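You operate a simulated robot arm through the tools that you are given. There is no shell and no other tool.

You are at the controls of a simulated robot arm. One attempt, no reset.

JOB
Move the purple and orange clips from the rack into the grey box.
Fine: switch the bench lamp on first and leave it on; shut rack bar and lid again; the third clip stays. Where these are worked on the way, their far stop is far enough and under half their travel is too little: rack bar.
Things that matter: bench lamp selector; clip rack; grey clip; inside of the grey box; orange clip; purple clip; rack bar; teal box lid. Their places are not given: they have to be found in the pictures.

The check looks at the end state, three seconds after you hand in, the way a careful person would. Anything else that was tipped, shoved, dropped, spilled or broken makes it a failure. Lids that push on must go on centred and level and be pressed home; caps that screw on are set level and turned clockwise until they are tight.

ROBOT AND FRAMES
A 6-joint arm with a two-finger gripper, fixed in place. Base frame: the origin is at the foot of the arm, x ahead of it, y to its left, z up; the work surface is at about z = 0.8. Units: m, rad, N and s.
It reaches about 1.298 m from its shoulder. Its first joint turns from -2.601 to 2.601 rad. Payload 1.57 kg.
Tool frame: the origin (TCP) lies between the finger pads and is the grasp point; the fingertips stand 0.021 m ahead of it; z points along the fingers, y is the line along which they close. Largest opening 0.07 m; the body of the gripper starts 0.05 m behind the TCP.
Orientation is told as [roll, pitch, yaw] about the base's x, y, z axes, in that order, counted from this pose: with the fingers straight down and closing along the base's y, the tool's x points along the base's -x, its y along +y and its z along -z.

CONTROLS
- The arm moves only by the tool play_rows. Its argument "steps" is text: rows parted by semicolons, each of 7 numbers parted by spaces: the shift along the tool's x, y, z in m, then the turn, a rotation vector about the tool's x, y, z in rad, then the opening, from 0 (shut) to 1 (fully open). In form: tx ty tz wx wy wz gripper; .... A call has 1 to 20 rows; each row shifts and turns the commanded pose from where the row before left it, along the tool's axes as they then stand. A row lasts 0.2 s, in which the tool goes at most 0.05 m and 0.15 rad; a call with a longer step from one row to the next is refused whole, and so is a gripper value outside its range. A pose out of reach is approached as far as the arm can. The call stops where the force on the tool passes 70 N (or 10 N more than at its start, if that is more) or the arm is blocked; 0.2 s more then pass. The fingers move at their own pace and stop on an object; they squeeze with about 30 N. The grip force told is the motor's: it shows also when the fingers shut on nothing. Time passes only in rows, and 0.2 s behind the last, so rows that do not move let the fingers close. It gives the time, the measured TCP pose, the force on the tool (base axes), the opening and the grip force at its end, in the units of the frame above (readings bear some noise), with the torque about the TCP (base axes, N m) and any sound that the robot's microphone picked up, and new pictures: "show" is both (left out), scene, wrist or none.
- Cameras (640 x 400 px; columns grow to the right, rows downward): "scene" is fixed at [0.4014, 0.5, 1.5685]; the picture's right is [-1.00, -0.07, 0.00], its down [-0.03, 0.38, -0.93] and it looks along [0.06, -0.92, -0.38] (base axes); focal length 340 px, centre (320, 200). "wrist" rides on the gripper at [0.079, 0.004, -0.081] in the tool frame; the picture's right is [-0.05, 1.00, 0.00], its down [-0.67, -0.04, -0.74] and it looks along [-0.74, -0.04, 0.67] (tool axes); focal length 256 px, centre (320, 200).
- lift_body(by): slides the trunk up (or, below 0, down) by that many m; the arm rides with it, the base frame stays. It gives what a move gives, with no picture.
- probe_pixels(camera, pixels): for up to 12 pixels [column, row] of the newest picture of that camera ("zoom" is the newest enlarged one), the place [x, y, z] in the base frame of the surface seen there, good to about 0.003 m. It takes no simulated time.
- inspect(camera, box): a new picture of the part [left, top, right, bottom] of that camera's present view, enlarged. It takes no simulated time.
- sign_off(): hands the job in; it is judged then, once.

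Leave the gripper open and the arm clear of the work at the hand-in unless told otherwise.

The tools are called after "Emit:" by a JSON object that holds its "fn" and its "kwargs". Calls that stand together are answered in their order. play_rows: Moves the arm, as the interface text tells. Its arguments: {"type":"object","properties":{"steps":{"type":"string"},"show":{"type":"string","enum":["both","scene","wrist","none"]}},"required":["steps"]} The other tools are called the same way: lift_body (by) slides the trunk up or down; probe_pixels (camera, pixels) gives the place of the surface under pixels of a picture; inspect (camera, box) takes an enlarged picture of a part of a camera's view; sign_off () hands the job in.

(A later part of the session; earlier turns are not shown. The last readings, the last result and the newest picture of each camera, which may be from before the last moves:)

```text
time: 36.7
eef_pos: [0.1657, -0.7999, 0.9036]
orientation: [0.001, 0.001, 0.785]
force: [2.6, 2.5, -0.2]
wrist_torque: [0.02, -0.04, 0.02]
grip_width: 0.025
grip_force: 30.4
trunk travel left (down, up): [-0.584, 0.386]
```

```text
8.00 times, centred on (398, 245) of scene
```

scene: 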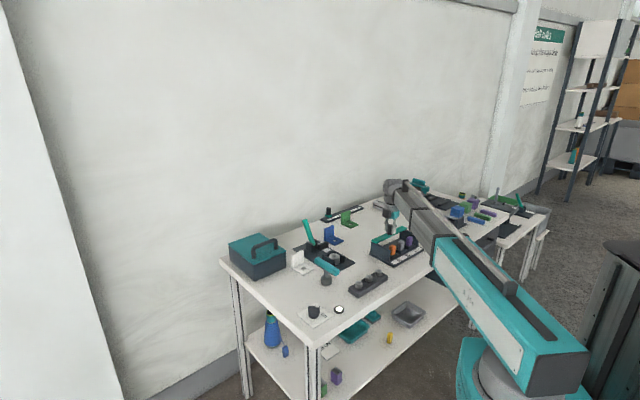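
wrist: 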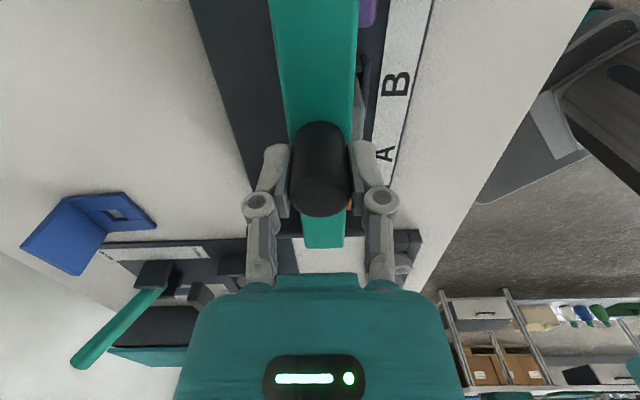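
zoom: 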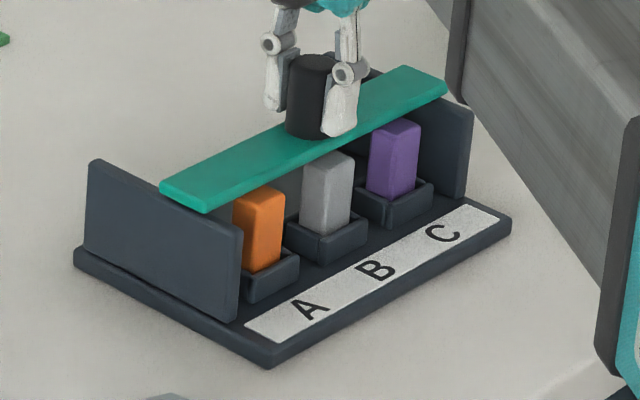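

The rack stayed still and only the bar came back. I'll move about 1.4 cm more, expecting the closed stop.

Emit:
{"fn": "play_rows", "kwargs": {"steps": "0 0.004 0 0 0 0 0;0 0.004 0 0 0 0 0;0 0.003 0 0 0 0 0;0 0.003 0 0 0 0 0;0 0 0 0 0 0 0", "show": "wrist"}}

Emit:
{"fn": "inspect", "kwargs": {"camera": "scene", "box": [365, 220, 430, 270]}}

```text
time: 37.9
eef_pos: [0.1547, -0.7898, 0.9036]
orientation: [0.003, 0.0, 0.784]
force: [2.7, 2.3, 0.2]
wrist_torque: [0.03, -0.04, 0.04]
grip_width: 0.0251
grip_force: 30.0
trunk travel left (down, up): [-0.584, 0.386]
```

wrist: 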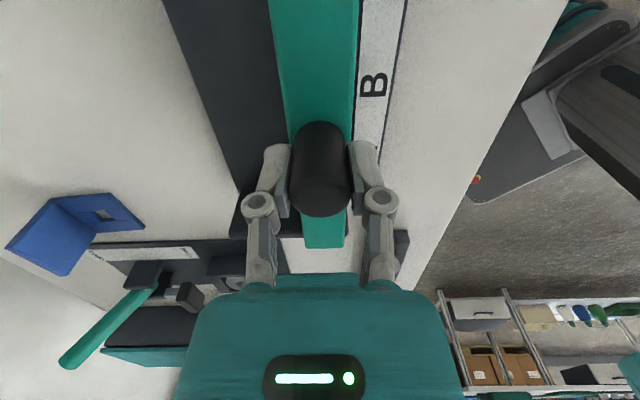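

```text
8.00 times, centred on (398, 245) of scene
```

zoom: 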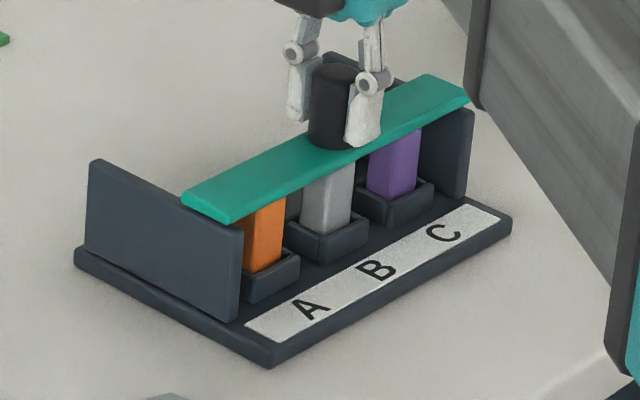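

The bar is now exactly in its original closed place relative to the rack. The remaining 1.7 cm should carry the rack itself back. I'll push 6 mm and check.

Emit:
{"fn": "play_rows", "kwargs": {"steps": "0 0.003 0 0 0 0 0;0 0.003 0 0 0 0 0;0 0 0 0 0 0 0", "show": "wrist"}}

Emit:
{"fn": "inspect", "kwargs": {"camera": "scene", "box": [365, 220, 430, 270]}}

```text
time: 38.7
eef_pos: [0.1505, -0.7862, 0.9024]
orientation: [0.001, 0.001, 0.785]
force: [1.5, -5.5, 5.6]
wrist_torque: [-0.36, 0.03, 0.02]
grip_width: 0.0247
grip_force: 29.7
trunk travel left (down, up): [-0.584, 0.386]
```

wrist: 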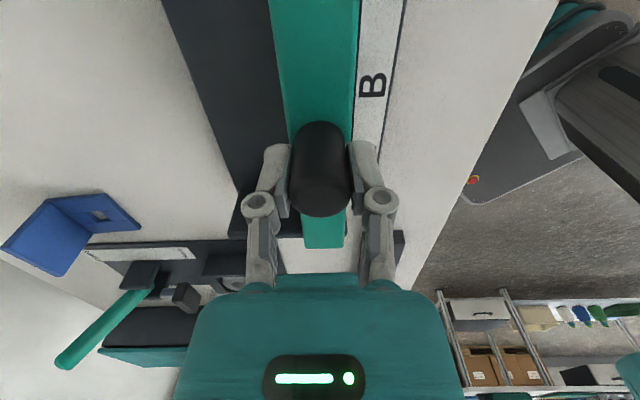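

```text
8.00 times, centred on (398, 245) of scene
```

zoom: 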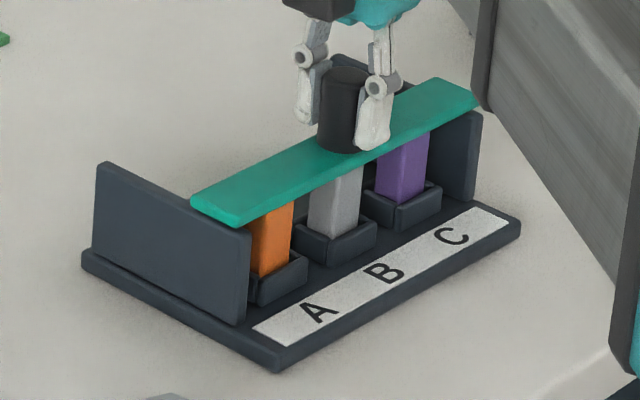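

The rack follows: its front corner went from (269,367) to (279,371), and the target is (300,382). About 1.15 cm more is needed.

Emit:
{"fn": "play_rows", "kwargs": {"steps": "0 0.003 0 0 0 0 0;0 0.003 0 0 0 0 0;0 0.003 0 0 0 0 0;0 0.002 0 0 0 0 0;0 0 0 0 0 0 0", "show": "wrist"}}

Emit:
{"fn": "inspect", "kwargs": {"camera": "scene", "box": [365, 220, 430, 270]}}

```text
time: 39.9
eef_pos: [0.1441, -0.7785, 0.9023]
orientation: [0.002, 0.0, 0.785]
force: [4.7, -3.4, 2.6]
wrist_torque: [-0.01, -0.1, 0.06]
grip_width: 0.0249
grip_force: 30.3
trunk travel left (down, up): [-0.584, 0.386]
```

wrist: 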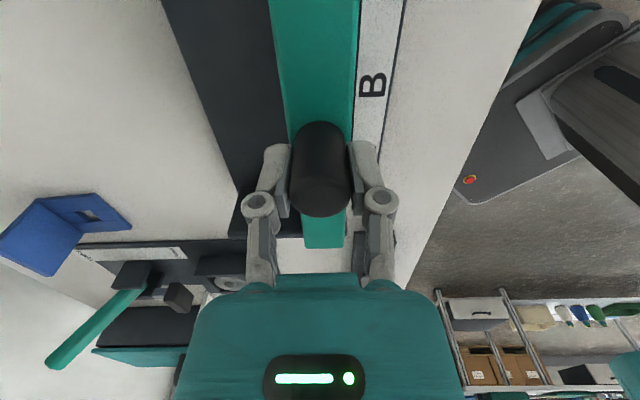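

```text
8.00 times, centred on (398, 245) of scene
```

zoom: 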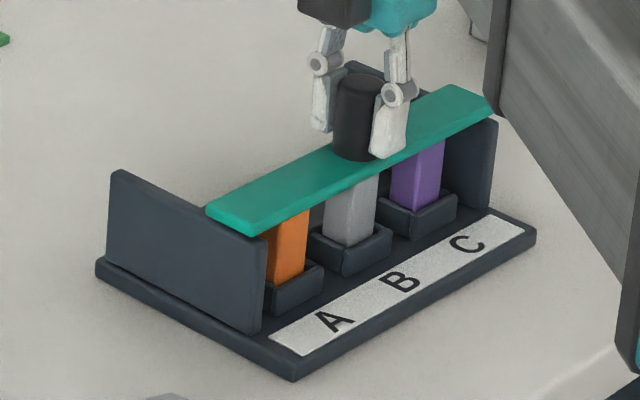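

It's nearly there: the front corner is at (293,380) against (300,382) at the start, about 2.5 mm short.

Emit:
{"fn": "play_rows", "kwargs": {"steps": "0 0.0015 0 0 0 0 0;0 0.0015 0 0 0 0 0;0 0 0 0 0 0 0", "show": "wrist"}}

Emit:
{"fn": "inspect", "kwargs": {"camera": "scene", "box": [365, 220, 430, 270]}}

```text
time: 40.7
eef_pos: [0.1418, -0.7771, 0.9042]
orientation: [0.002, 0.001, 0.785]
force: [3.0, -5.0, 3.6]
wrist_torque: [-0.09, -0.01, 0.02]
grip_width: 0.0249
grip_force: 30.1
trunk travel left (down, up): [-0.584, 0.386]
```

wrist: 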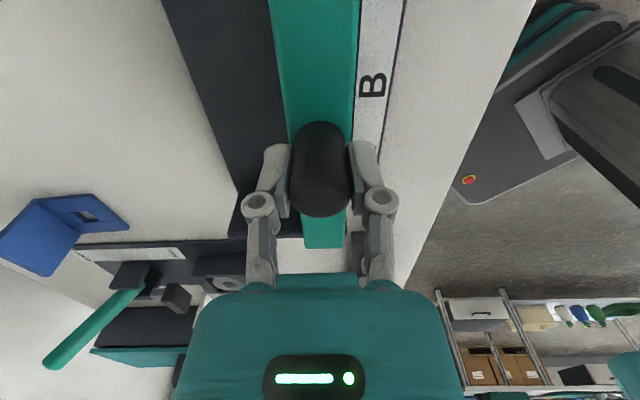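

```text
8.00 times, centred on (398, 245) of scene
```

zoom: 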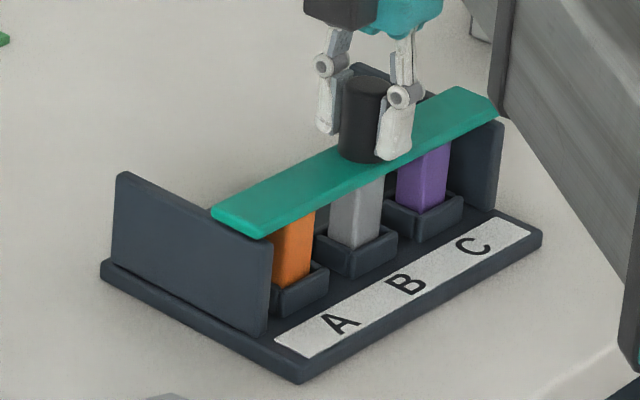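

The rack corners now match the original picture: (300,384), (541,238), (102,270). I'll reopen the bar by 5.2 cm of its roughly 6.2 cm travel, staying off the far stop.

Emit:
{"fn": "play_rows", "kwargs": {"steps": "0 -0.004 0 0 0 0 0;0 -0.004 0 0 0 0 0;0 -0.004 0 0 0 0 0;0 -0.004 0 0 0 0 0;0 -0.004 0 0 0 0 0;0 -0.004 0 0 0 0 0;0 -0.004 0 0 0 0 0;0 -0.004 0 0 0 0 0;0 -0.004 0 0 0 0 0;0 -0.004 0 0 0 0 0;0 -0.004 0 0 0 0 0;0 -0.004 0 0 0 0 0;0 -0.004 0 0 0 0 0;0 0 0 0 0 0 0", "show": "wrist"}}

Emit:
{"fn": "inspect", "kwargs": {"camera": "scene", "box": [365, 220, 430, 270]}}

```text
time: 43.7
eef_pos: [0.1787, -0.8135, 0.9036]
orientation: [0.001, 0.002, 0.785]
force: [-1.0, -1.4, 0.9]
wrist_torque: [0.05, -0.01, -0.01]
grip_width: 0.0252
grip_force: 30.1
trunk travel left (down, up): [-0.584, 0.386]
```

wrist: 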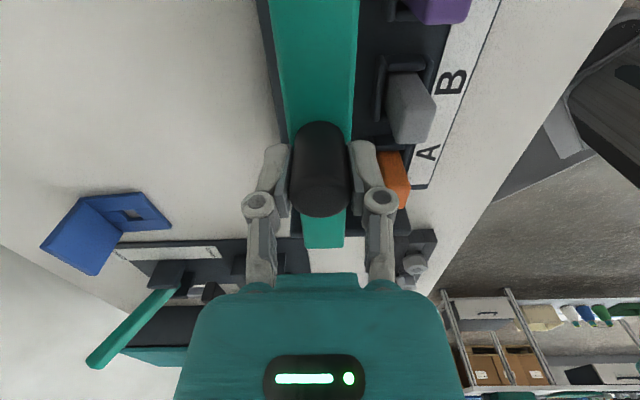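

```text
8.00 times, centred on (398, 245) of scene
```

zoom: 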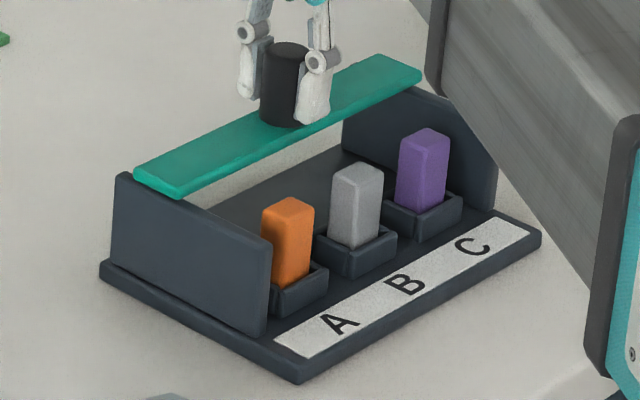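

The bar is open and the rack is unmoved. I'll release the knob and rise.

Emit:
{"fn": "play_rows", "kwargs": {"steps": "0 0 0 0 0 0 0.4;0 0 0 0 0 0 0.7;0 0 0 0 0 0 1;0 0 0 0 0 0 1;0 0 0 0 0 0 1", "show": "none"}}

Emit:
{"fn": "lift_body", "kwargs": {"by": 0.1}}

Emit:
{"fn": "inspect", "kwargs": {"camera": "scene", "box": [365, 220, 430, 270]}}

```text
time: 44.9
eef_pos: [0.1784, -0.8134, 0.9035]
orientation: [0.001, -0.001, 0.787]
force: [0.6, -0.2, 0.9]
wrist_torque: [-0.02, 0.03, 0.0]
grip_width: 0.0699
grip_force: 0.1
trunk travel left (down, up): [-0.584, 0.386]
```

```text
time: 46.2
eef_pos: [0.1775, -0.8128, 1.0025]
orientation: [0.002, -0.001, 0.784]
force: [0.8, -0.5, 0.7]
wrist_torque: [0.03, -0.01, 0.03]
grip_width: 0.0699
grip_force: 0.0
trunk travel left (down, up): [-0.684, 0.286]
```

```text
8.00 times, centred on (398, 245) of scene
```

zoom: 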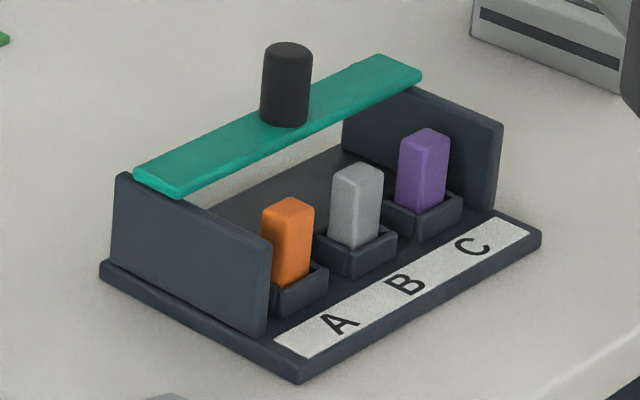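

The rack is clean and open. I'll measure the clips: tops, faces and pocket rims.

Emit:
{"fn": "probe_pixels", "kwargs": {"camera": "zoom", "pixels": [[288, 207], [278, 255], [305, 250], [357, 172], [345, 215], [372, 215], [425, 137], [412, 180], [440, 175], [420, 222], [450, 205], [240, 270]]}}

Emit:
{"fn": "inspect", "kwargs": {"camera": "wrist", "box": [250, 0, 490, 150]}}

```text
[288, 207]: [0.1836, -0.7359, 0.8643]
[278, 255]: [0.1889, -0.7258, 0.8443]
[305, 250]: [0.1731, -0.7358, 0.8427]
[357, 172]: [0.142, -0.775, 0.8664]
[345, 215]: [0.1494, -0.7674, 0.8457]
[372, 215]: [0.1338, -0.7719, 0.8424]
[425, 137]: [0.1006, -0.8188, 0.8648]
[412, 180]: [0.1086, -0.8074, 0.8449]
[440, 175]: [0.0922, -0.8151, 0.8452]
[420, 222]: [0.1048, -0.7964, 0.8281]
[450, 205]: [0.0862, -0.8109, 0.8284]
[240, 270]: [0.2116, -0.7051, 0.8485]
```

```text
2.67 times, centred on (370, 75) of wrist
```

zoom: 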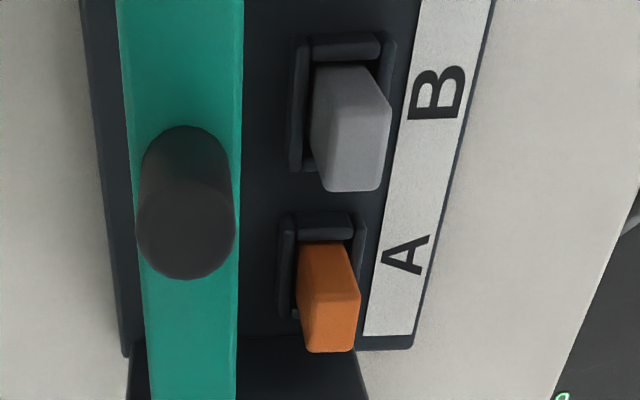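

Clip data: tops at z≈0.865, pocket rims ≈0.829, floor ≈0.812. Centres are orange (0.183,-0.736), grey (0.142,-0.775) and purple (0.101,-0.818). Now the lid: I'll move above the handle, midpoint about (0.6885,-0.6104), keeping yaw +45°, which closes across the handle bar.

Emit:
{"fn": "play_rows", "kwargs": {"steps": "-0.04204 -0.01818 0 0 0 0 1;-0.04204 -0.01818 0 0 0 0 1;-0.04204 -0.01818 0 0 0 0 1;-0.04204 -0.01818 0 0 0 0 1;-0.04204 -0.01818 0 0 0 0 1;-0.04204 -0.01818 0 0 0 0 1;-0.04204 -0.01818 0 0 0 0 1;-0.04204 -0.01818 0 0 0 0 1;-0.04204 -0.01818 0 0 0 0 1;-0.04204 -0.01818 0 0 0 0 1;-0.04204 -0.01818 0 0 0 0 1;-0.04204 -0.01818 0 0 0 0 1;0 0 0 0 0 0 1"}}

Emit:
{"fn": "inspect", "kwargs": {"camera": "wrist", "box": [200, 0, 440, 150]}}

Emit:
{"fn": "probe_pixels", "kwargs": {"camera": "wrist", "pixels": [[320, 60], [320, 80], [320, 100], [320, 120], [320, 140], [300, 80], [340, 80]]}}

```text
time: 49.0
eef_pos: [0.6916, -0.6098, 1.003]
orientation: [0.003, -0.002, 0.787]
force: [0.0, -0.5, -0.4]
wrist_torque: [-0.01, 0.06, -0.03]
grip_width: 0.0701
grip_force: 0.0
trunk travel left (down, up): [-0.684, 0.286]
```

scene: 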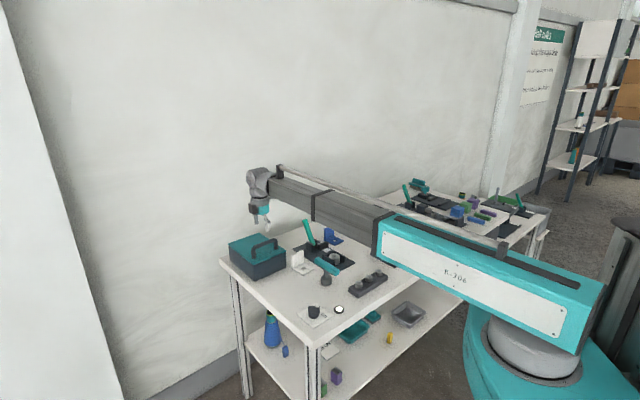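
wrist: 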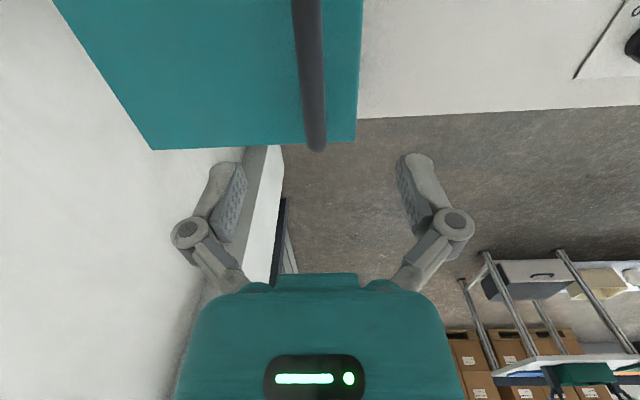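

```text
2.67 times, centred on (320, 75) of wrist
```

zoom: 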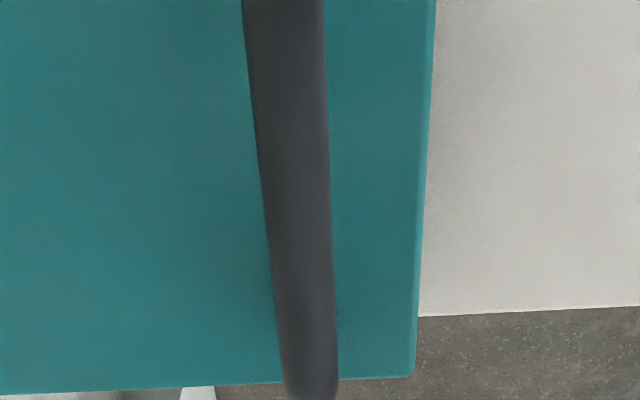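

```text
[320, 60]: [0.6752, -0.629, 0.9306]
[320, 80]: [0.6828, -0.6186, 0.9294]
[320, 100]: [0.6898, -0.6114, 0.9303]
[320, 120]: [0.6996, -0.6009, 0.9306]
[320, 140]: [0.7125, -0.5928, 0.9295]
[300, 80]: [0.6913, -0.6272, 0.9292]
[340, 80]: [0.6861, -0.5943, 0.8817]
```

The handle bar's top is at z 0.930, centre line at w=(x−y)/√2≈0.926. I'm at 0.920, so I'll shift 6 mm toward the wall and lower to TCP z≈0.920, with tips 16 mm above the lid.

Emit:
{"fn": "play_rows", "kwargs": {"steps": "0 -0.006 0 0 0 0 1;0 0 0 0 0 0 1", "show": "none"}}

Emit:
{"fn": "lift_body", "kwargs": {"by": -0.083}}

Emit:
{"fn": "play_rows", "kwargs": {"steps": "0 0 0 0 0 0 0.7;0 0 0 0 0 0 0.5;0 0 0 0 0 0 0.4"}}

```text
time: 49.6
eef_pos: [0.6946, -0.616, 1.0022]
orientation: [0.002, 0.001, 0.786]
force: [0.8, 0.0, -0.5]
wrist_torque: [-0.02, 0.01, -0.04]
grip_width: 0.0703
grip_force: 0.0
trunk travel left (down, up): [-0.684, 0.286]
```

```text
time: 50.8
eef_pos: [0.6956, -0.6145, 0.9199]
orientation: [0.001, 0.0, 0.787]
force: [0.6, 0.8, 0.5]
wrist_torque: [0.02, -0.02, 0.02]
grip_width: 0.07
grip_force: 0.0
trunk travel left (down, up): [-0.601, 0.369]
```

```text
time: 51.6
eef_pos: [0.6949, -0.6159, 0.9202]
orientation: [0.002, -0.002, 0.786]
force: [0.2, -0.2, -0.8]
wrist_torque: [0.01, 0.0, -0.01]
grip_width: 0.0279
grip_force: 0.2
trunk travel left (down, up): [-0.601, 0.369]
```

scene: 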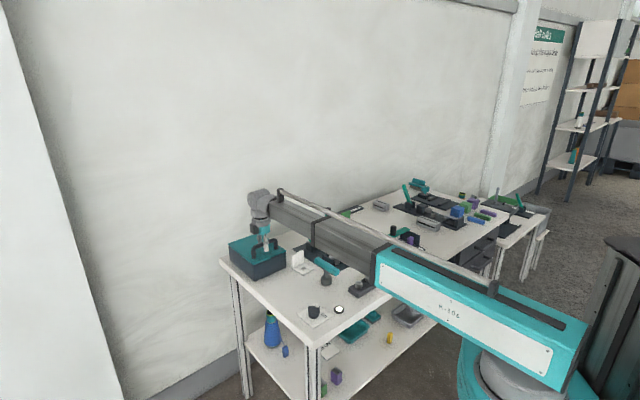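
wrist: 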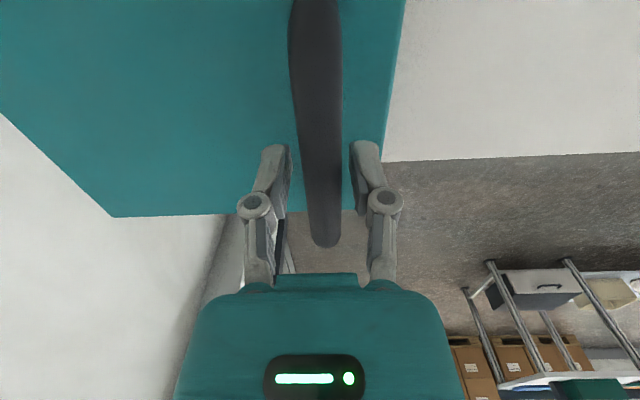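

The bar is between the fingers. I'll close the gripper on it.

Emit:
{"fn": "play_rows", "kwargs": {"steps": "0 0 0 0 0 0 0.2;0 0 0 0 0 0 0;0 0 0 0 0 0 0;0 0 0 0 0 0 0", "show": "wrist"}}

```text
time: 52.6
eef_pos: [0.6929, -0.6149, 0.9215]
orientation: [0.004, 0.0, 0.786]
force: [-9.1, 9.6, -2.9]
wrist_torque: [0.12, 0.11, -0.03]
grip_width: 0.0146
grip_force: 31.8
trunk travel left (down, up): [-0.601, 0.369]
```

wrist: 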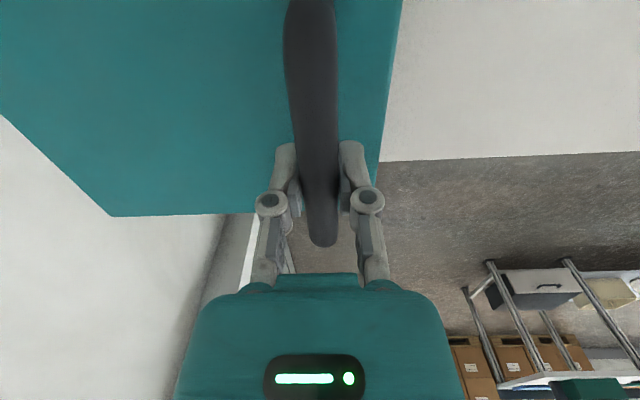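

The bar is held (0.0146 m). I'll relax the small side load by 2 mm and lift the trunk 1 cm to see how the lid behaves.

Emit:
{"fn": "play_rows", "kwargs": {"steps": "0 0.002 0 0 0 0 0;0 0 0 0 0 0 0", "show": "none"}}

Emit:
{"fn": "lift_body", "kwargs": {"by": 0.012}}

Emit:
{"fn": "inspect", "kwargs": {"camera": "scene", "box": [220, 215, 300, 285]}}

```text
time: 53.2
eef_pos: [0.6932, -0.6142, 0.9204]
orientation: [0.0, 0.0, 0.785]
force: [-1.9, 3.0, 2.8]
wrist_torque: [-0.19, -0.08, -0.02]
grip_width: 0.0145
grip_force: 31.8
trunk travel left (down, up): [-0.601, 0.369]
```

```text
time: 53.8
eef_pos: [0.6959, -0.6162, 0.9315]
orientation: [0.001, 0.0, 0.784]
force: [11.4, -10.8, -2.9]
wrist_torque: [-0.08, -0.12, -0.04]
grip_width: 0.0147
grip_force: 31.8
trunk travel left (down, up): [-0.613, 0.357]
```

```text
5.71 times, centred on (260, 250) of scene
```

zoom: 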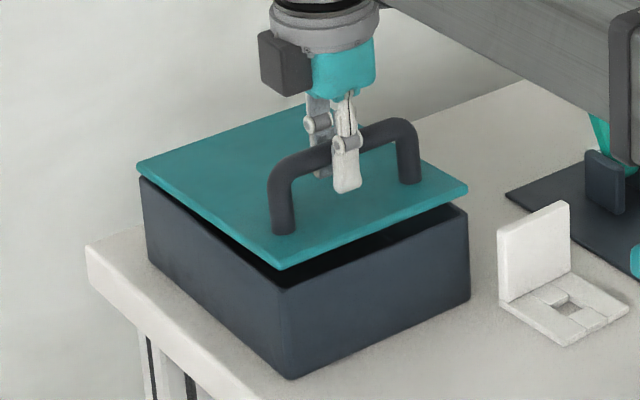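

The lid is hinged at the wall side, and the box itself did not move. I'll open it by alternating small shifts toward the wall (tool −y) with trunk lifts, following the arc (R≈0.162 m).

Emit:
{"fn": "play_rows", "kwargs": {"steps": "0 -0.0035 0 0 0 0 0;0 -0.0035 0 0 0 0 0", "show": "none"}}

Emit:
{"fn": "lift_body", "kwargs": {"by": 0.013}}

Emit:
{"fn": "play_rows", "kwargs": {"steps": "0 -0.005 0 0 0 0 0;0 0 0 0 0 0 0", "show": "none"}}

Emit:
{"fn": "lift_body", "kwargs": {"by": 0.01}}

Emit:
{"fn": "inspect", "kwargs": {"camera": "scene", "box": [220, 215, 300, 285]}}

```text
time: 54.4
eef_pos: [0.6957, -0.6168, 0.9325]
orientation: [0.005, 0.0, 0.785]
force: [-8.3, 11.2, -2.6]
wrist_torque: [-0.08, 0.33, -0.06]
grip_width: 0.0148
grip_force: 32.2
trunk travel left (down, up): [-0.613, 0.357]
```

```text
time: 55.0
eef_pos: [0.7008, -0.6196, 0.9457]
orientation: [-0.001, 0.0, 0.785]
force: [4.9, 1.6, 1.4]
wrist_torque: [-0.14, -0.19, -0.07]
grip_width: 0.0147
grip_force: 31.6
trunk travel left (down, up): [-0.626, 0.344]
```

```text
time: 55.6
eef_pos: [0.7005, -0.6202, 0.9459]
orientation: [0.003, 0.0, 0.785]
force: [-8.7, 19.0, 1.1]
wrist_torque: [0.14, 0.13, -0.08]
grip_width: 0.0149
grip_force: 32.3
trunk travel left (down, up): [-0.626, 0.344]
```

```text
time: 56.2
eef_pos: [0.7032, -0.6235, 0.9555]
orientation: [-0.003, 0.001, 0.788]
force: [4.2, 8.2, 2.4]
wrist_torque: [-0.05, -0.25, -0.12]
grip_width: 0.0149
grip_force: 31.9
trunk travel left (down, up): [-0.636, 0.334]
```

```text
5.71 times, centred on (260, 250) of scene
```

zoom: 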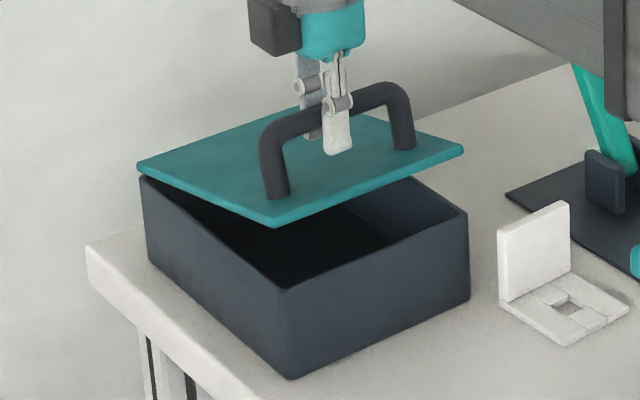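

It's working and the box is steady. I'll continue along the arc.

Emit:
{"fn": "play_rows", "kwargs": {"steps": "0 -0.003 0 0 0 0 0;0 -0.0028 0 0 0 0 0", "show": "none"}}

Emit:
{"fn": "lift_body", "kwargs": {"by": 0.01}}

Emit:
{"fn": "play_rows", "kwargs": {"steps": "0 -0.003 0 0 0 0 0;0 -0.0032 0 0 0 0 0", "show": "none"}}

Emit:
{"fn": "lift_body", "kwargs": {"by": 0.008}}

Emit:
{"fn": "play_rows", "kwargs": {"steps": "0 -0.003 0 0 0 0 0;0 -0.0028 0 0 0 0 0", "show": "none"}}

Emit:
{"fn": "lift_body", "kwargs": {"by": 0.007}}

Emit:
{"fn": "inspect", "kwargs": {"camera": "scene", "box": [220, 205, 300, 285]}}

```text
time: 56.8
eef_pos: [0.7039, -0.6232, 0.9582]
orientation: [0.003, -0.001, 0.787]
force: [-10.1, 23.8, 4.8]
wrist_torque: [0.15, 0.16, -0.16]
grip_width: 0.0148
grip_force: 31.7
trunk travel left (down, up): [-0.636, 0.334]
```

```text
time: 57.4
eef_pos: [0.7061, -0.6264, 0.9673]
orientation: [-0.001, 0.0, 0.785]
force: [2.4, 11.2, 5.1]
wrist_torque: [-0.17, -0.1, -0.12]
grip_width: 0.0151
grip_force: 32.4
trunk travel left (down, up): [-0.646, 0.324]
```

```text
time: 58.0
eef_pos: [0.7079, -0.6272, 0.968]
orientation: [0.002, -0.002, 0.786]
force: [-12.8, 26.2, 7.9]
wrist_torque: [0.06, 0.21, -0.14]
grip_width: 0.0152
grip_force: 31.0
trunk travel left (down, up): [-0.646, 0.324]
```

```text
time: 58.6
eef_pos: [0.7095, -0.6305, 0.9739]
orientation: [-0.001, 0.0, 0.786]
force: [-3.3, 14.2, 8.0]
wrist_torque: [-0.06, 0.1, -0.09]
grip_width: 0.015
grip_force: 32.2
trunk travel left (down, up): [-0.654, 0.316]
```

```text
time: 59.2
eef_pos: [0.7112, -0.6322, 0.9763]
orientation: [0.002, 0.0, 0.785]
force: [-15.0, 27.3, 12.5]
wrist_torque: [0.06, 0.2, -0.15]
grip_width: 0.0148
grip_force: 32.2
trunk travel left (down, up): [-0.654, 0.316]
```

```text
time: 59.7
eef_pos: [0.7137, -0.6331, 0.9822]
orientation: [0.0, 0.0, 0.783]
force: [-4.2, 16.7, 11.0]
wrist_torque: [-0.01, 0.21, -0.14]
grip_width: 0.0151
grip_force: 32.2
trunk travel left (down, up): [-0.661, 0.309]
```

```text
5.00 times, centred on (260, 245) of scene
```

zoom: 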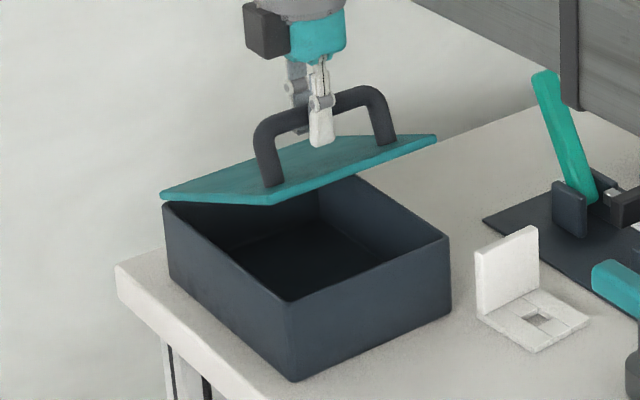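

Going well. There's a slight side load along the handle, so I'll relax it by 2 mm. Since the gripper is a bit ahead horizontally, I'll lift more than I shift.

Emit:
{"fn": "play_rows", "kwargs": {"steps": "-0.002 0 0 0 0 0 0;0 0 0 0 0 0 0", "show": "none"}}

Emit:
{"fn": "lift_body", "kwargs": {"by": 0.01}}

Emit:
{"fn": "play_rows", "kwargs": {"steps": "0 -0.004 0 0 0 0 0;0 -0.003 0 0 0 0 0", "show": "none"}}

Emit:
{"fn": "lift_body", "kwargs": {"by": 0.008}}

Emit:
{"fn": "play_rows", "kwargs": {"steps": "0 -0.004 0 0 0 0 0;0 -0.004 0 0 0 0 0", "show": "none"}}

Emit:
{"fn": "lift_body", "kwargs": {"by": 0.008}}

Emit:
{"fn": "inspect", "kwargs": {"camera": "scene", "box": [220, 205, 300, 285]}}

```text
time: 60.3
eef_pos: [0.7135, -0.6323, 0.9824]
orientation: [0.0, 0.001, 0.786]
force: [-10.5, 6.2, 9.7]
wrist_torque: [0.16, -0.3, -0.1]
grip_width: 0.0149
grip_force: 32.2
trunk travel left (down, up): [-0.661, 0.309]
```

```text
time: 60.9
eef_pos: [0.7171, -0.6377, 0.9889]
orientation: [0.0, 0.003, 0.785]
force: [1.4, -12.7, -5.3]
wrist_torque: [-0.41, 0.16, -0.14]
grip_width: 0.0149
grip_force: 31.9
trunk travel left (down, up): [-0.671, 0.299]
```

```text
time: 61.5
eef_pos: [0.7181, -0.637, 0.9903]
orientation: [0.004, 0.0, 0.785]
force: [-13.9, -3.1, -2.0]
wrist_torque: [-0.13, 0.46, -0.03]
grip_width: 0.0147
grip_force: 32.4
trunk travel left (down, up): [-0.671, 0.299]
```

```text
time: 62.1
eef_pos: [0.7204, -0.6425, 0.9971]
orientation: [0.0, -0.001, 0.785]
force: [-2.3, -17.5, -7.9]
wrist_torque: [-0.25, 0.05, -0.14]
grip_width: 0.0149
grip_force: 32.2
trunk travel left (down, up): [-0.679, 0.291]
```

```text
time: 62.7
eef_pos: [0.7228, -0.6431, 0.9989]
orientation: [0.004, -0.001, 0.785]
force: [-16.5, -2.2, 0.5]
wrist_torque: [-0.02, 0.33, -0.07]
grip_width: 0.0148
grip_force: 31.8
trunk travel left (down, up): [-0.679, 0.291]
```

```text
time: 63.2
eef_pos: [0.7267, -0.6459, 1.0046]
orientation: [-0.001, -0.003, 0.785]
force: [-2.9, -16.5, -8.2]
wrist_torque: [-0.11, -0.09, -0.15]
grip_width: 0.0149
grip_force: 31.7
trunk travel left (down, up): [-0.687, 0.283]
```

```text
5.00 times, centred on (260, 245) of scene
```

zoom: 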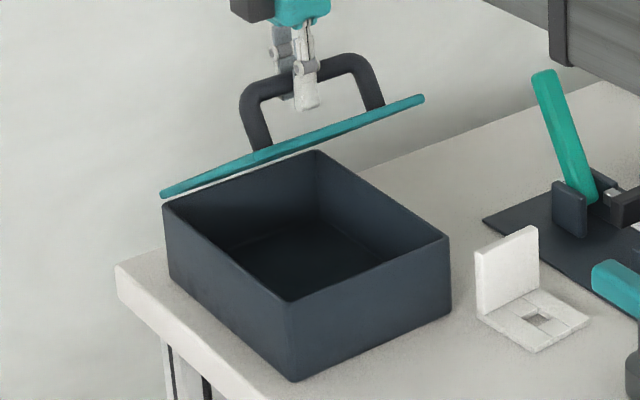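

Nearly 45° open. I'll continue, undoing the small side offset and taking larger horizontal shares as the arc steepens.

Emit:
{"fn": "play_rows", "kwargs": {"steps": "0.002 -0.0035 0 0 0 0 0;0 -0.004 0 0 0 0 0", "show": "none"}}

Emit:
{"fn": "lift_body", "kwargs": {"by": 0.0105}}

Emit:
{"fn": "play_rows", "kwargs": {"steps": "0 -0.0045 0 0 0 0 0;0 -0.0045 0 0 0 0 0", "show": "none"}}

Emit:
{"fn": "lift_body", "kwargs": {"by": 0.007}}

Emit:
{"fn": "play_rows", "kwargs": {"steps": "0 -0.0045 0 0 0 0 0;0 -0.004 0 0 0 0 0", "show": "none"}}

Emit:
{"fn": "lift_body", "kwargs": {"by": 0.006}}

Emit:
{"fn": "inspect", "kwargs": {"camera": "scene", "box": [220, 195, 300, 285]}}

```text
time: 63.9
eef_pos: [0.7282, -0.6475, 1.0076]
orientation: [0.004, -0.003, 0.786]
force: [-8.8, 4.8, 1.5]
wrist_torque: [0.06, 0.3, -0.17]
grip_width: 0.015
grip_force: 32.1
trunk travel left (down, up): [-0.687, 0.283]
```

```text
time: 64.4
eef_pos: [0.7322, -0.6535, 1.0137]
orientation: [0.0, -0.001, 0.786]
force: [9.2, -11.8, -14.8]
wrist_torque: [0.25, -0.41, -0.2]
grip_width: 0.0151
grip_force: 32.3
trunk travel left (down, up): [-0.698, 0.272]
```

```text
time: 65.0
eef_pos: [0.7359, -0.6549, 1.015]
orientation: [0.005, 0.0, 0.785]
force: [-2.2, 2.8, -4.9]
wrist_torque: [0.15, 0.14, -0.21]
grip_width: 0.0147
grip_force: 32.1
trunk travel left (down, up): [-0.698, 0.272]
```

```text
time: 65.6
eef_pos: [0.7393, -0.6594, 1.0221]
orientation: [0.003, -0.001, 0.786]
force: [8.7, -10.0, -15.9]
wrist_torque: [-0.17, -0.02, -0.2]
grip_width: 0.015
grip_force: 32.5
trunk travel left (down, up): [-0.705, 0.265]
```

```text
time: 66.2
eef_pos: [0.7422, -0.6614, 1.0224]
orientation: [0.005, 0.001, 0.784]
force: [-4.5, -0.1, -5.6]
wrist_torque: [0.0, 0.34, -0.23]
grip_width: 0.0152
grip_force: 32.1
trunk travel left (down, up): [-0.705, 0.265]
```

```text
time: 66.8
eef_pos: [0.7452, -0.6647, 1.028]
orientation: [0.002, -0.001, 0.784]
force: [4.2, -10.6, -14.8]
wrist_torque: [-0.27, 0.22, -0.19]
grip_width: 0.0149
grip_force: 31.8
trunk travel left (down, up): [-0.711, 0.259]
```

```text
4.44 times, centred on (260, 240) of scene
```

zoom: 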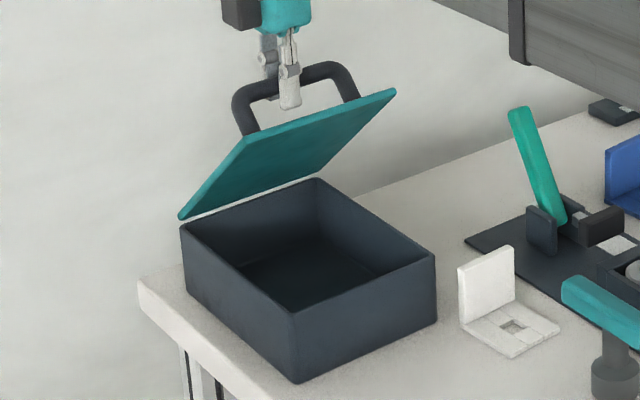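

About halfway open. I'll continue.

Emit:
{"fn": "play_rows", "kwargs": {"steps": "0 -0.005 0 0 0 0 0;0 -0.005 0 0 0 0 0", "show": "none"}}

Emit:
{"fn": "lift_body", "kwargs": {"by": 0.007}}

Emit:
{"fn": "play_rows", "kwargs": {"steps": "0 -0.0055 0 0 0 0 0;0 -0.0055 0 0 0 0 0", "show": "none"}}

Emit:
{"fn": "lift_body", "kwargs": {"by": 0.006}}

Emit:
{"fn": "play_rows", "kwargs": {"steps": "0 -0.0055 0 0 0 0 0;0 -0.0055 0 0 0 0 0", "show": "none"}}

Emit:
{"fn": "lift_body", "kwargs": {"by": 0.006}}

Emit:
{"fn": "inspect", "kwargs": {"camera": "scene", "box": [220, 195, 300, 285]}}

```text
time: 67.3
eef_pos: [0.7481, -0.6669, 1.0302]
orientation: [0.003, 0.0, 0.787]
force: [-9.0, 0.6, -0.5]
wrist_torque: [-0.01, 0.45, -0.18]
grip_width: 0.015
grip_force: 32.3
trunk travel left (down, up): [-0.711, 0.259]
```

```text
time: 67.9
eef_pos: [0.7523, -0.6728, 1.0339]
orientation: [0.002, 0.001, 0.784]
force: [2.5, -12.4, -16.2]
wrist_torque: [-0.28, 0.09, -0.2]
grip_width: 0.015
grip_force: 32.3
trunk travel left (down, up): [-0.718, 0.252]
```

```text
time: 68.5
eef_pos: [0.7575, -0.6768, 1.0376]
orientation: [0.003, 0.001, 0.785]
force: [-6.8, 1.9, -0.2]
wrist_torque: [-0.13, 0.5, -0.23]
grip_width: 0.0151
grip_force: 31.9
trunk travel left (down, up): [-0.718, 0.252]
```

```text
time: 69.1
eef_pos: [0.7604, -0.6793, 1.0392]
orientation: [0.001, 0.0, 0.785]
force: [3.6, -7.6, -16.0]
wrist_torque: [-0.03, -0.08, -0.23]
grip_width: 0.0149
grip_force: 32.3
trunk travel left (down, up): [-0.724, 0.246]
```

```text
time: 69.7
eef_pos: [0.765, -0.6842, 1.0434]
orientation: [0.003, 0.0, 0.785]
force: [-2.2, 5.5, -0.5]
wrist_torque: [-0.06, 0.42, -0.32]
grip_width: 0.015
grip_force: 32.4
trunk travel left (down, up): [-0.724, 0.246]
```

```text
time: 70.2
eef_pos: [0.7684, -0.6884, 1.0471]
orientation: [0.001, 0.0, 0.786]
force: [8.8, -3.6, -20.3]
wrist_torque: [0.02, -0.13, -0.25]
grip_width: 0.0151
grip_force: 32.5
trunk travel left (down, up): [-0.73, 0.24]
```

```text
4.44 times, centred on (260, 240) of scene
```

zoom: 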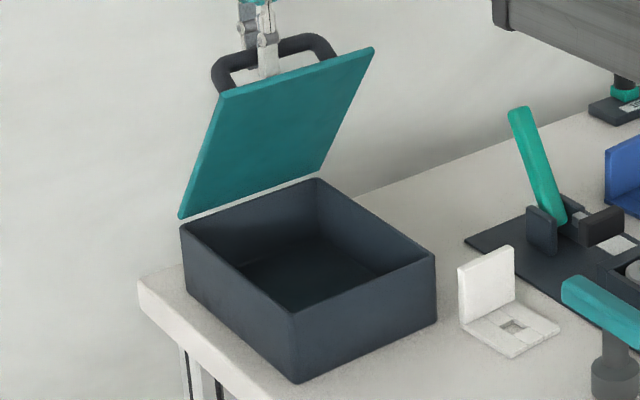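

The lid is about 65° up and the box is steady. Now mostly horizontal motion with small lifts.

Emit:
{"fn": "play_rows", "kwargs": {"steps": "0 -0.007 0 0 0 0 0;0 -0.007 0 0 0 0 0", "show": "none"}}

Emit:
{"fn": "lift_body", "kwargs": {"by": 0.004}}

Emit:
{"fn": "play_rows", "kwargs": {"steps": "0 -0.005 0 0 0 0 0;0 -0.005 0 0 0 0 0;0 -0.004 0 0 0 0 0", "show": "none"}}

Emit:
{"fn": "lift_body", "kwargs": {"by": 0.004}}

Emit:
{"fn": "play_rows", "kwargs": {"steps": "0 -0.005 0 0 0 0 0;0 -0.005 0 0 0 0 0;0 -0.005 0 0 0 0 0", "show": "none"}}

Emit:
{"fn": "inspect", "kwargs": {"camera": "scene", "box": [210, 185, 300, 285]}}

```text
time: 70.8
eef_pos: [0.7742, -0.6946, 1.0484]
orientation: [0.002, -0.001, 0.786]
force: [-0.6, 6.2, -2.1]
wrist_torque: [0.1, 0.27, -0.31]
grip_width: 0.015
grip_force: 31.8
trunk travel left (down, up): [-0.73, 0.24]
```

```text
time: 71.3
eef_pos: [0.7772, -0.6961, 1.0504]
orientation: [0.002, -0.001, 0.786]
force: [5.1, 0.2, -17.7]
wrist_torque: [-0.01, -0.02, -0.29]
grip_width: 0.0152
grip_force: 31.4
trunk travel left (down, up): [-0.734, 0.236]
```

```text
time: 72.1
eef_pos: [0.7834, -0.7039, 1.0531]
orientation: [0.001, 0.0, 0.786]
force: [-1.9, 6.0, 2.4]
wrist_torque: [-0.05, 0.36, -0.28]
grip_width: 0.0154
grip_force: 32.1
trunk travel left (down, up): [-0.734, 0.236]
```

```text
time: 72.7
eef_pos: [0.7873, -0.7066, 1.0547]
orientation: [0.001, 0.0, 0.787]
force: [1.5, 0.4, -16.5]
wrist_torque: [-0.11, 0.09, -0.29]
grip_width: 0.0153
grip_force: 32.1
trunk travel left (down, up): [-0.738, 0.232]
```

```text
time: 73.5
eef_pos: [0.7956, -0.715, 1.0577]
orientation: [0.001, -0.001, 0.787]
force: [-1.2, 6.2, -1.2]
wrist_torque: [-0.2, 0.5, -0.31]
grip_width: 0.0153
grip_force: 32.1
trunk travel left (down, up): [-0.738, 0.232]
```

```text
4.00 times, centred on (255, 235) of scene
```

zoom: 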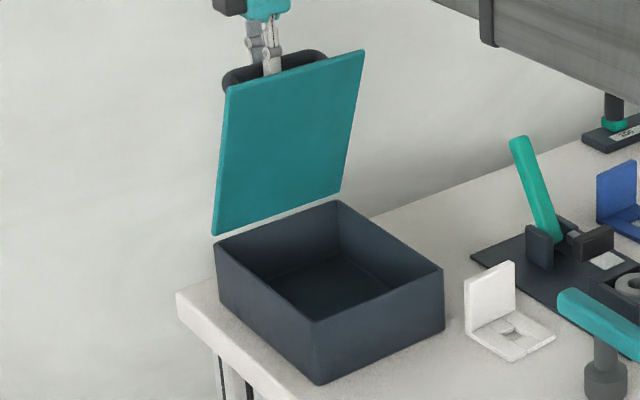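

Nearly upright. I'll keep going over the top.

Emit:
{"fn": "play_rows", "kwargs": {"steps": "0 -0.005 0 0 0 0 0;0 -0.005 0 0 0 0 0;0 -0.005 0 0 0 0 0;0 -0.005 0 0 0 0 0", "show": "none"}}

Emit:
{"fn": "lift_body", "kwargs": {"by": 0.002}}

Emit:
{"fn": "play_rows", "kwargs": {"steps": "0 -0.005 0 0 0 0 0;0 -0.005 0 0 0 0 0;0 -0.005 0 0 0 0 0;0 -0.005 0 0 0 0 0"}}

Emit:
{"fn": "inspect", "kwargs": {"camera": "scene", "box": [200, 175, 300, 285]}}

```text
time: 74.5
eef_pos: [0.8086, -0.7297, 1.0575]
orientation: [0.002, -0.001, 0.786]
force: [-2.2, 3.1, 4.8]
wrist_torque: [-0.03, 0.22, -0.28]
grip_width: 0.0152
grip_force: 31.8
trunk travel left (down, up): [-0.738, 0.232]
```

```text
time: 75.0
eef_pos: [0.8099, -0.7307, 1.0576]
orientation: [0.002, 0.001, 0.786]
force: [-3.0, 2.6, -9.6]
wrist_torque: [0.0, 0.1, -0.26]
grip_width: 0.0153
grip_force: 32.0
trunk travel left (down, up): [-0.74, 0.23]
```

```text
time: 76.0
eef_pos: [0.8243, -0.7442, 1.0582]
orientation: [0.003, 0.001, 0.785]
force: [-3.8, 4.1, -11.5]
wrist_torque: [-0.38, 0.53, -0.33]
grip_width: 0.0155
grip_force: 31.9
trunk travel left (down, up): [-0.74, 0.23]
```

scene: 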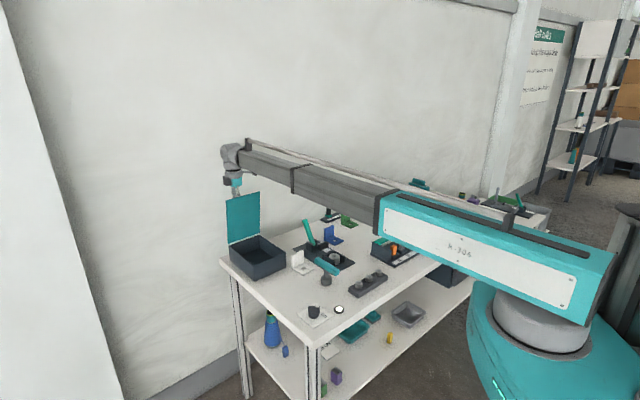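
wrist: 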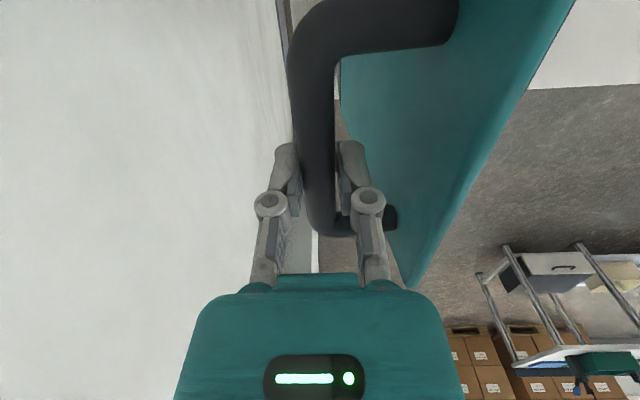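

```text
3.64 times, centred on (250, 230) of scene
```

zoom: 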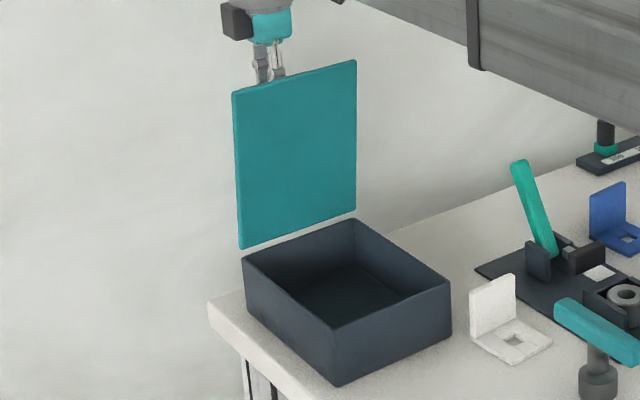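

The lid is about vertical. I'll carry it a little further past vertical to find a resting stop.

Emit:
{"fn": "lift_body", "kwargs": {"by": -0.004}}

Emit:
{"fn": "play_rows", "kwargs": {"steps": "0 -0.005 0 0 0 0 0;0 -0.005 0 0 0 0 0;0 -0.005 0 0 0 0 0;0 -0.005 0 0 0 0 0", "show": "wrist"}}

Emit:
{"fn": "inspect", "kwargs": {"camera": "scene", "box": [200, 175, 300, 285]}}

```text
time: 76.5
eef_pos: [0.8229, -0.7429, 1.0576]
orientation: [-0.002, -0.003, 0.786]
force: [4.3, -3.2, 25.2]
wrist_torque: [-0.09, -0.06, -0.3]
grip_width: 0.015
grip_force: 31.7
trunk travel left (down, up): [-0.736, 0.234]
```

```text
time: 77.5
eef_pos: [0.8376, -0.7579, 1.0526]
orientation: [0.004, 0.0, 0.787]
force: [-3.9, 4.6, -8.0]
wrist_torque: [0.08, 0.2, -0.3]
grip_width: 0.0154
grip_force: 31.9
trunk travel left (down, up): [-0.736, 0.234]
```

wrist: 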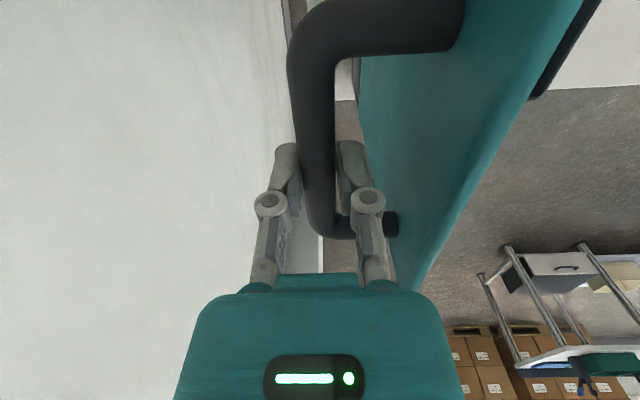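

```text
3.64 times, centred on (250, 230) of scene
```

zoom: 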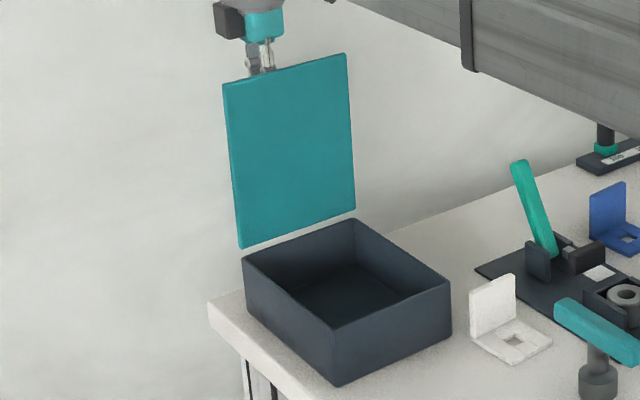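

I'll measure the lid's tilt.

Emit:
{"fn": "probe_pixels", "kwargs": {"camera": "zoom", "pixels": [[228, 90], [243, 240], [343, 60], [352, 205], [290, 75], [298, 225], [250, 262], [450, 290], [335, 380]]}}

```text
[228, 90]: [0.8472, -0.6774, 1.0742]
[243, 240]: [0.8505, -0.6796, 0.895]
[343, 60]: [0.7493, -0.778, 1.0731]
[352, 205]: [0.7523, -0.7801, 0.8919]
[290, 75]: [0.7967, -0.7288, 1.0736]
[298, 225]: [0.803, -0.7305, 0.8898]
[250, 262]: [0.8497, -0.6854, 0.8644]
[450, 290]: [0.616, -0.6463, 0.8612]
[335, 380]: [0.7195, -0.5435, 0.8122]
```

The lid is at about 89°. I'll tip it about 12° further so that it stays, alternating small lowerings and shifts.

Emit:
{"fn": "play_rows", "kwargs": {"steps": "0 -0.005 0 0 0 0 0;0 -0.005 0 0 0 0 0", "show": "none"}}

Emit:
{"fn": "lift_body", "kwargs": {"by": -0.005}}

Emit:
{"fn": "play_rows", "kwargs": {"steps": "0 -0.005 0 0 0 0 0;0 -0.005 0 0 0 0 0", "show": "none"}}

Emit:
{"fn": "lift_body", "kwargs": {"by": -0.005}}

Emit:
{"fn": "inspect", "kwargs": {"camera": "scene", "box": [200, 175, 300, 285]}}

```text
time: 78.1
eef_pos: [0.8463, -0.7655, 1.0508]
orientation: [0.006, 0.0, 0.785]
force: [-10.7, 7.3, -33.0]
wrist_torque: [-0.04, 0.14, -0.37]
grip_width: 0.0154
grip_force: 32.1
trunk travel left (down, up): [-0.736, 0.234]
```

```text
time: 78.7
eef_pos: [0.8457, -0.7658, 1.0509]
orientation: [0.0, 0.001, 0.786]
force: [4.7, -6.7, 16.6]
wrist_torque: [-0.34, 0.03, -0.32]
grip_width: 0.0155
grip_force: 32.4
trunk travel left (down, up): [-0.731, 0.239]
```

```text
time: 79.3
eef_pos: [0.8506, -0.7715, 1.0494]
orientation: [0.003, 0.0, 0.785]
force: [-5.0, 5.3, -8.2]
wrist_torque: [-0.04, 0.34, -0.31]
grip_width: 0.0152
grip_force: 32.6
trunk travel left (down, up): [-0.731, 0.239]
```

```text
time: 79.8
eef_pos: [0.8512, -0.7719, 1.0466]
orientation: [-0.005, 0.001, 0.785]
force: [10.5, -8.3, 29.7]
wrist_torque: [-0.03, -0.15, -0.47]
grip_width: 0.0153
grip_force: 31.7
trunk travel left (down, up): [-0.726, 0.244]
```

```text
3.64 times, centred on (250, 230) of scene
```

zoom: 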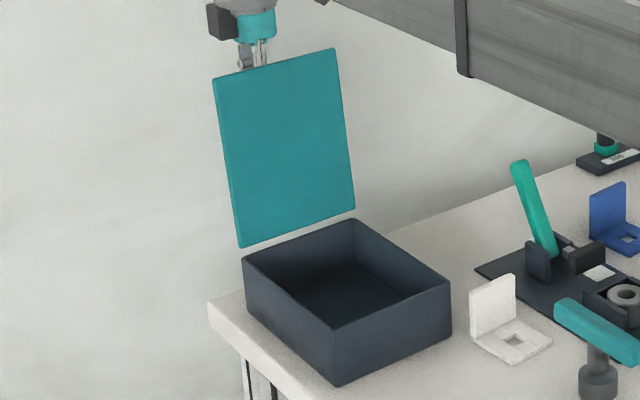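

Emit:
{"fn": "play_rows", "kwargs": {"steps": "0 -0.005 0 0 0 0 0;0 -0.005 0 0 0 0 0;0 -0.003 0 0 0 0 0", "show": "none"}}

Emit:
{"fn": "lift_body", "kwargs": {"by": -0.005}}

Emit:
{"fn": "play_rows", "kwargs": {"steps": "0 -0.004 0 0 0 0 0;0 -0.004 0 0 0 0 0"}}

Emit:
{"fn": "inspect", "kwargs": {"camera": "scene", "box": [200, 175, 300, 285]}}

```text
time: 80.6
eef_pos: [0.8506, -0.7697, 1.0472]
orientation: [-0.002, 0.001, 0.787]
force: [10.9, -8.6, 29.4]
wrist_torque: [-0.06, -0.14, -0.33]
grip_width: 0.0153
grip_force: 32.0
out of reach, approached as far as the arm can: row 1, 2
trunk travel left (down, up): [-0.726, 0.244]
```

```text
time: 81.1
eef_pos: [0.8485, -0.7693, 1.0418]
orientation: [0.001, 0.002, 0.785]
force: [5.7, -3.9, 23.8]
wrist_torque: [-0.03, 0.0, -0.35]
grip_width: 0.0153
grip_force: 31.5
trunk travel left (down, up): [-0.721, 0.249]
```

```text
time: 81.7
eef_pos: [0.8494, -0.7698, 1.0435]
orientation: [0.0, 0.0, 0.786]
force: [3.4, -2.1, 18.9]
wrist_torque: [-0.06, 0.14, -0.32]
grip_width: 0.015
grip_force: 32.0
out of reach, approached as far as the arm can: row 1, 2
trunk travel left (down, up): [-0.721, 0.249]
```

scene: 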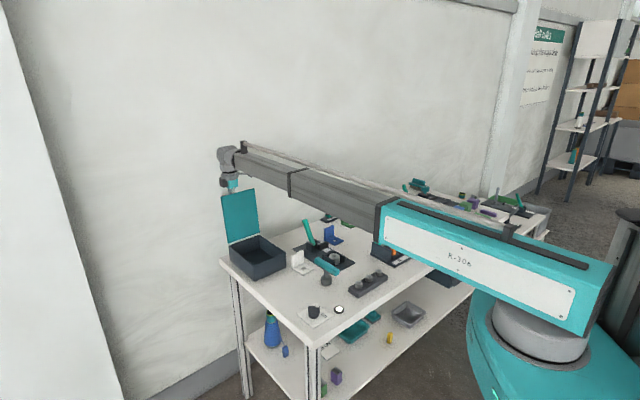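
wrist: 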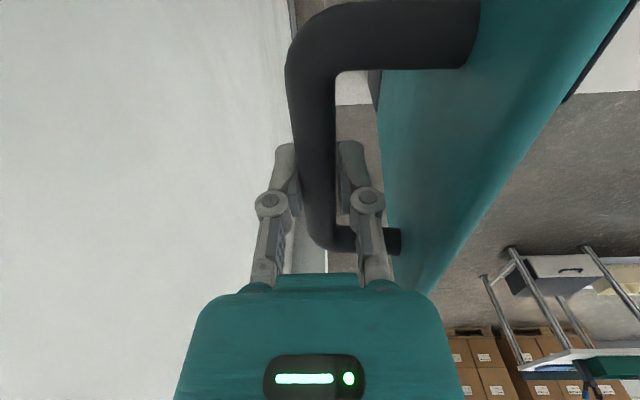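

```text
3.64 times, centred on (250, 230) of scene
```

zoom: 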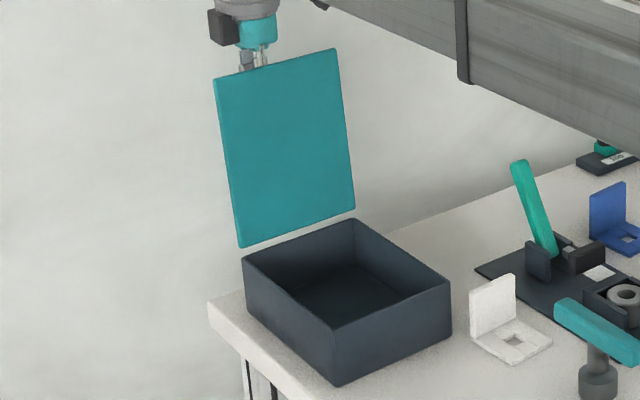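

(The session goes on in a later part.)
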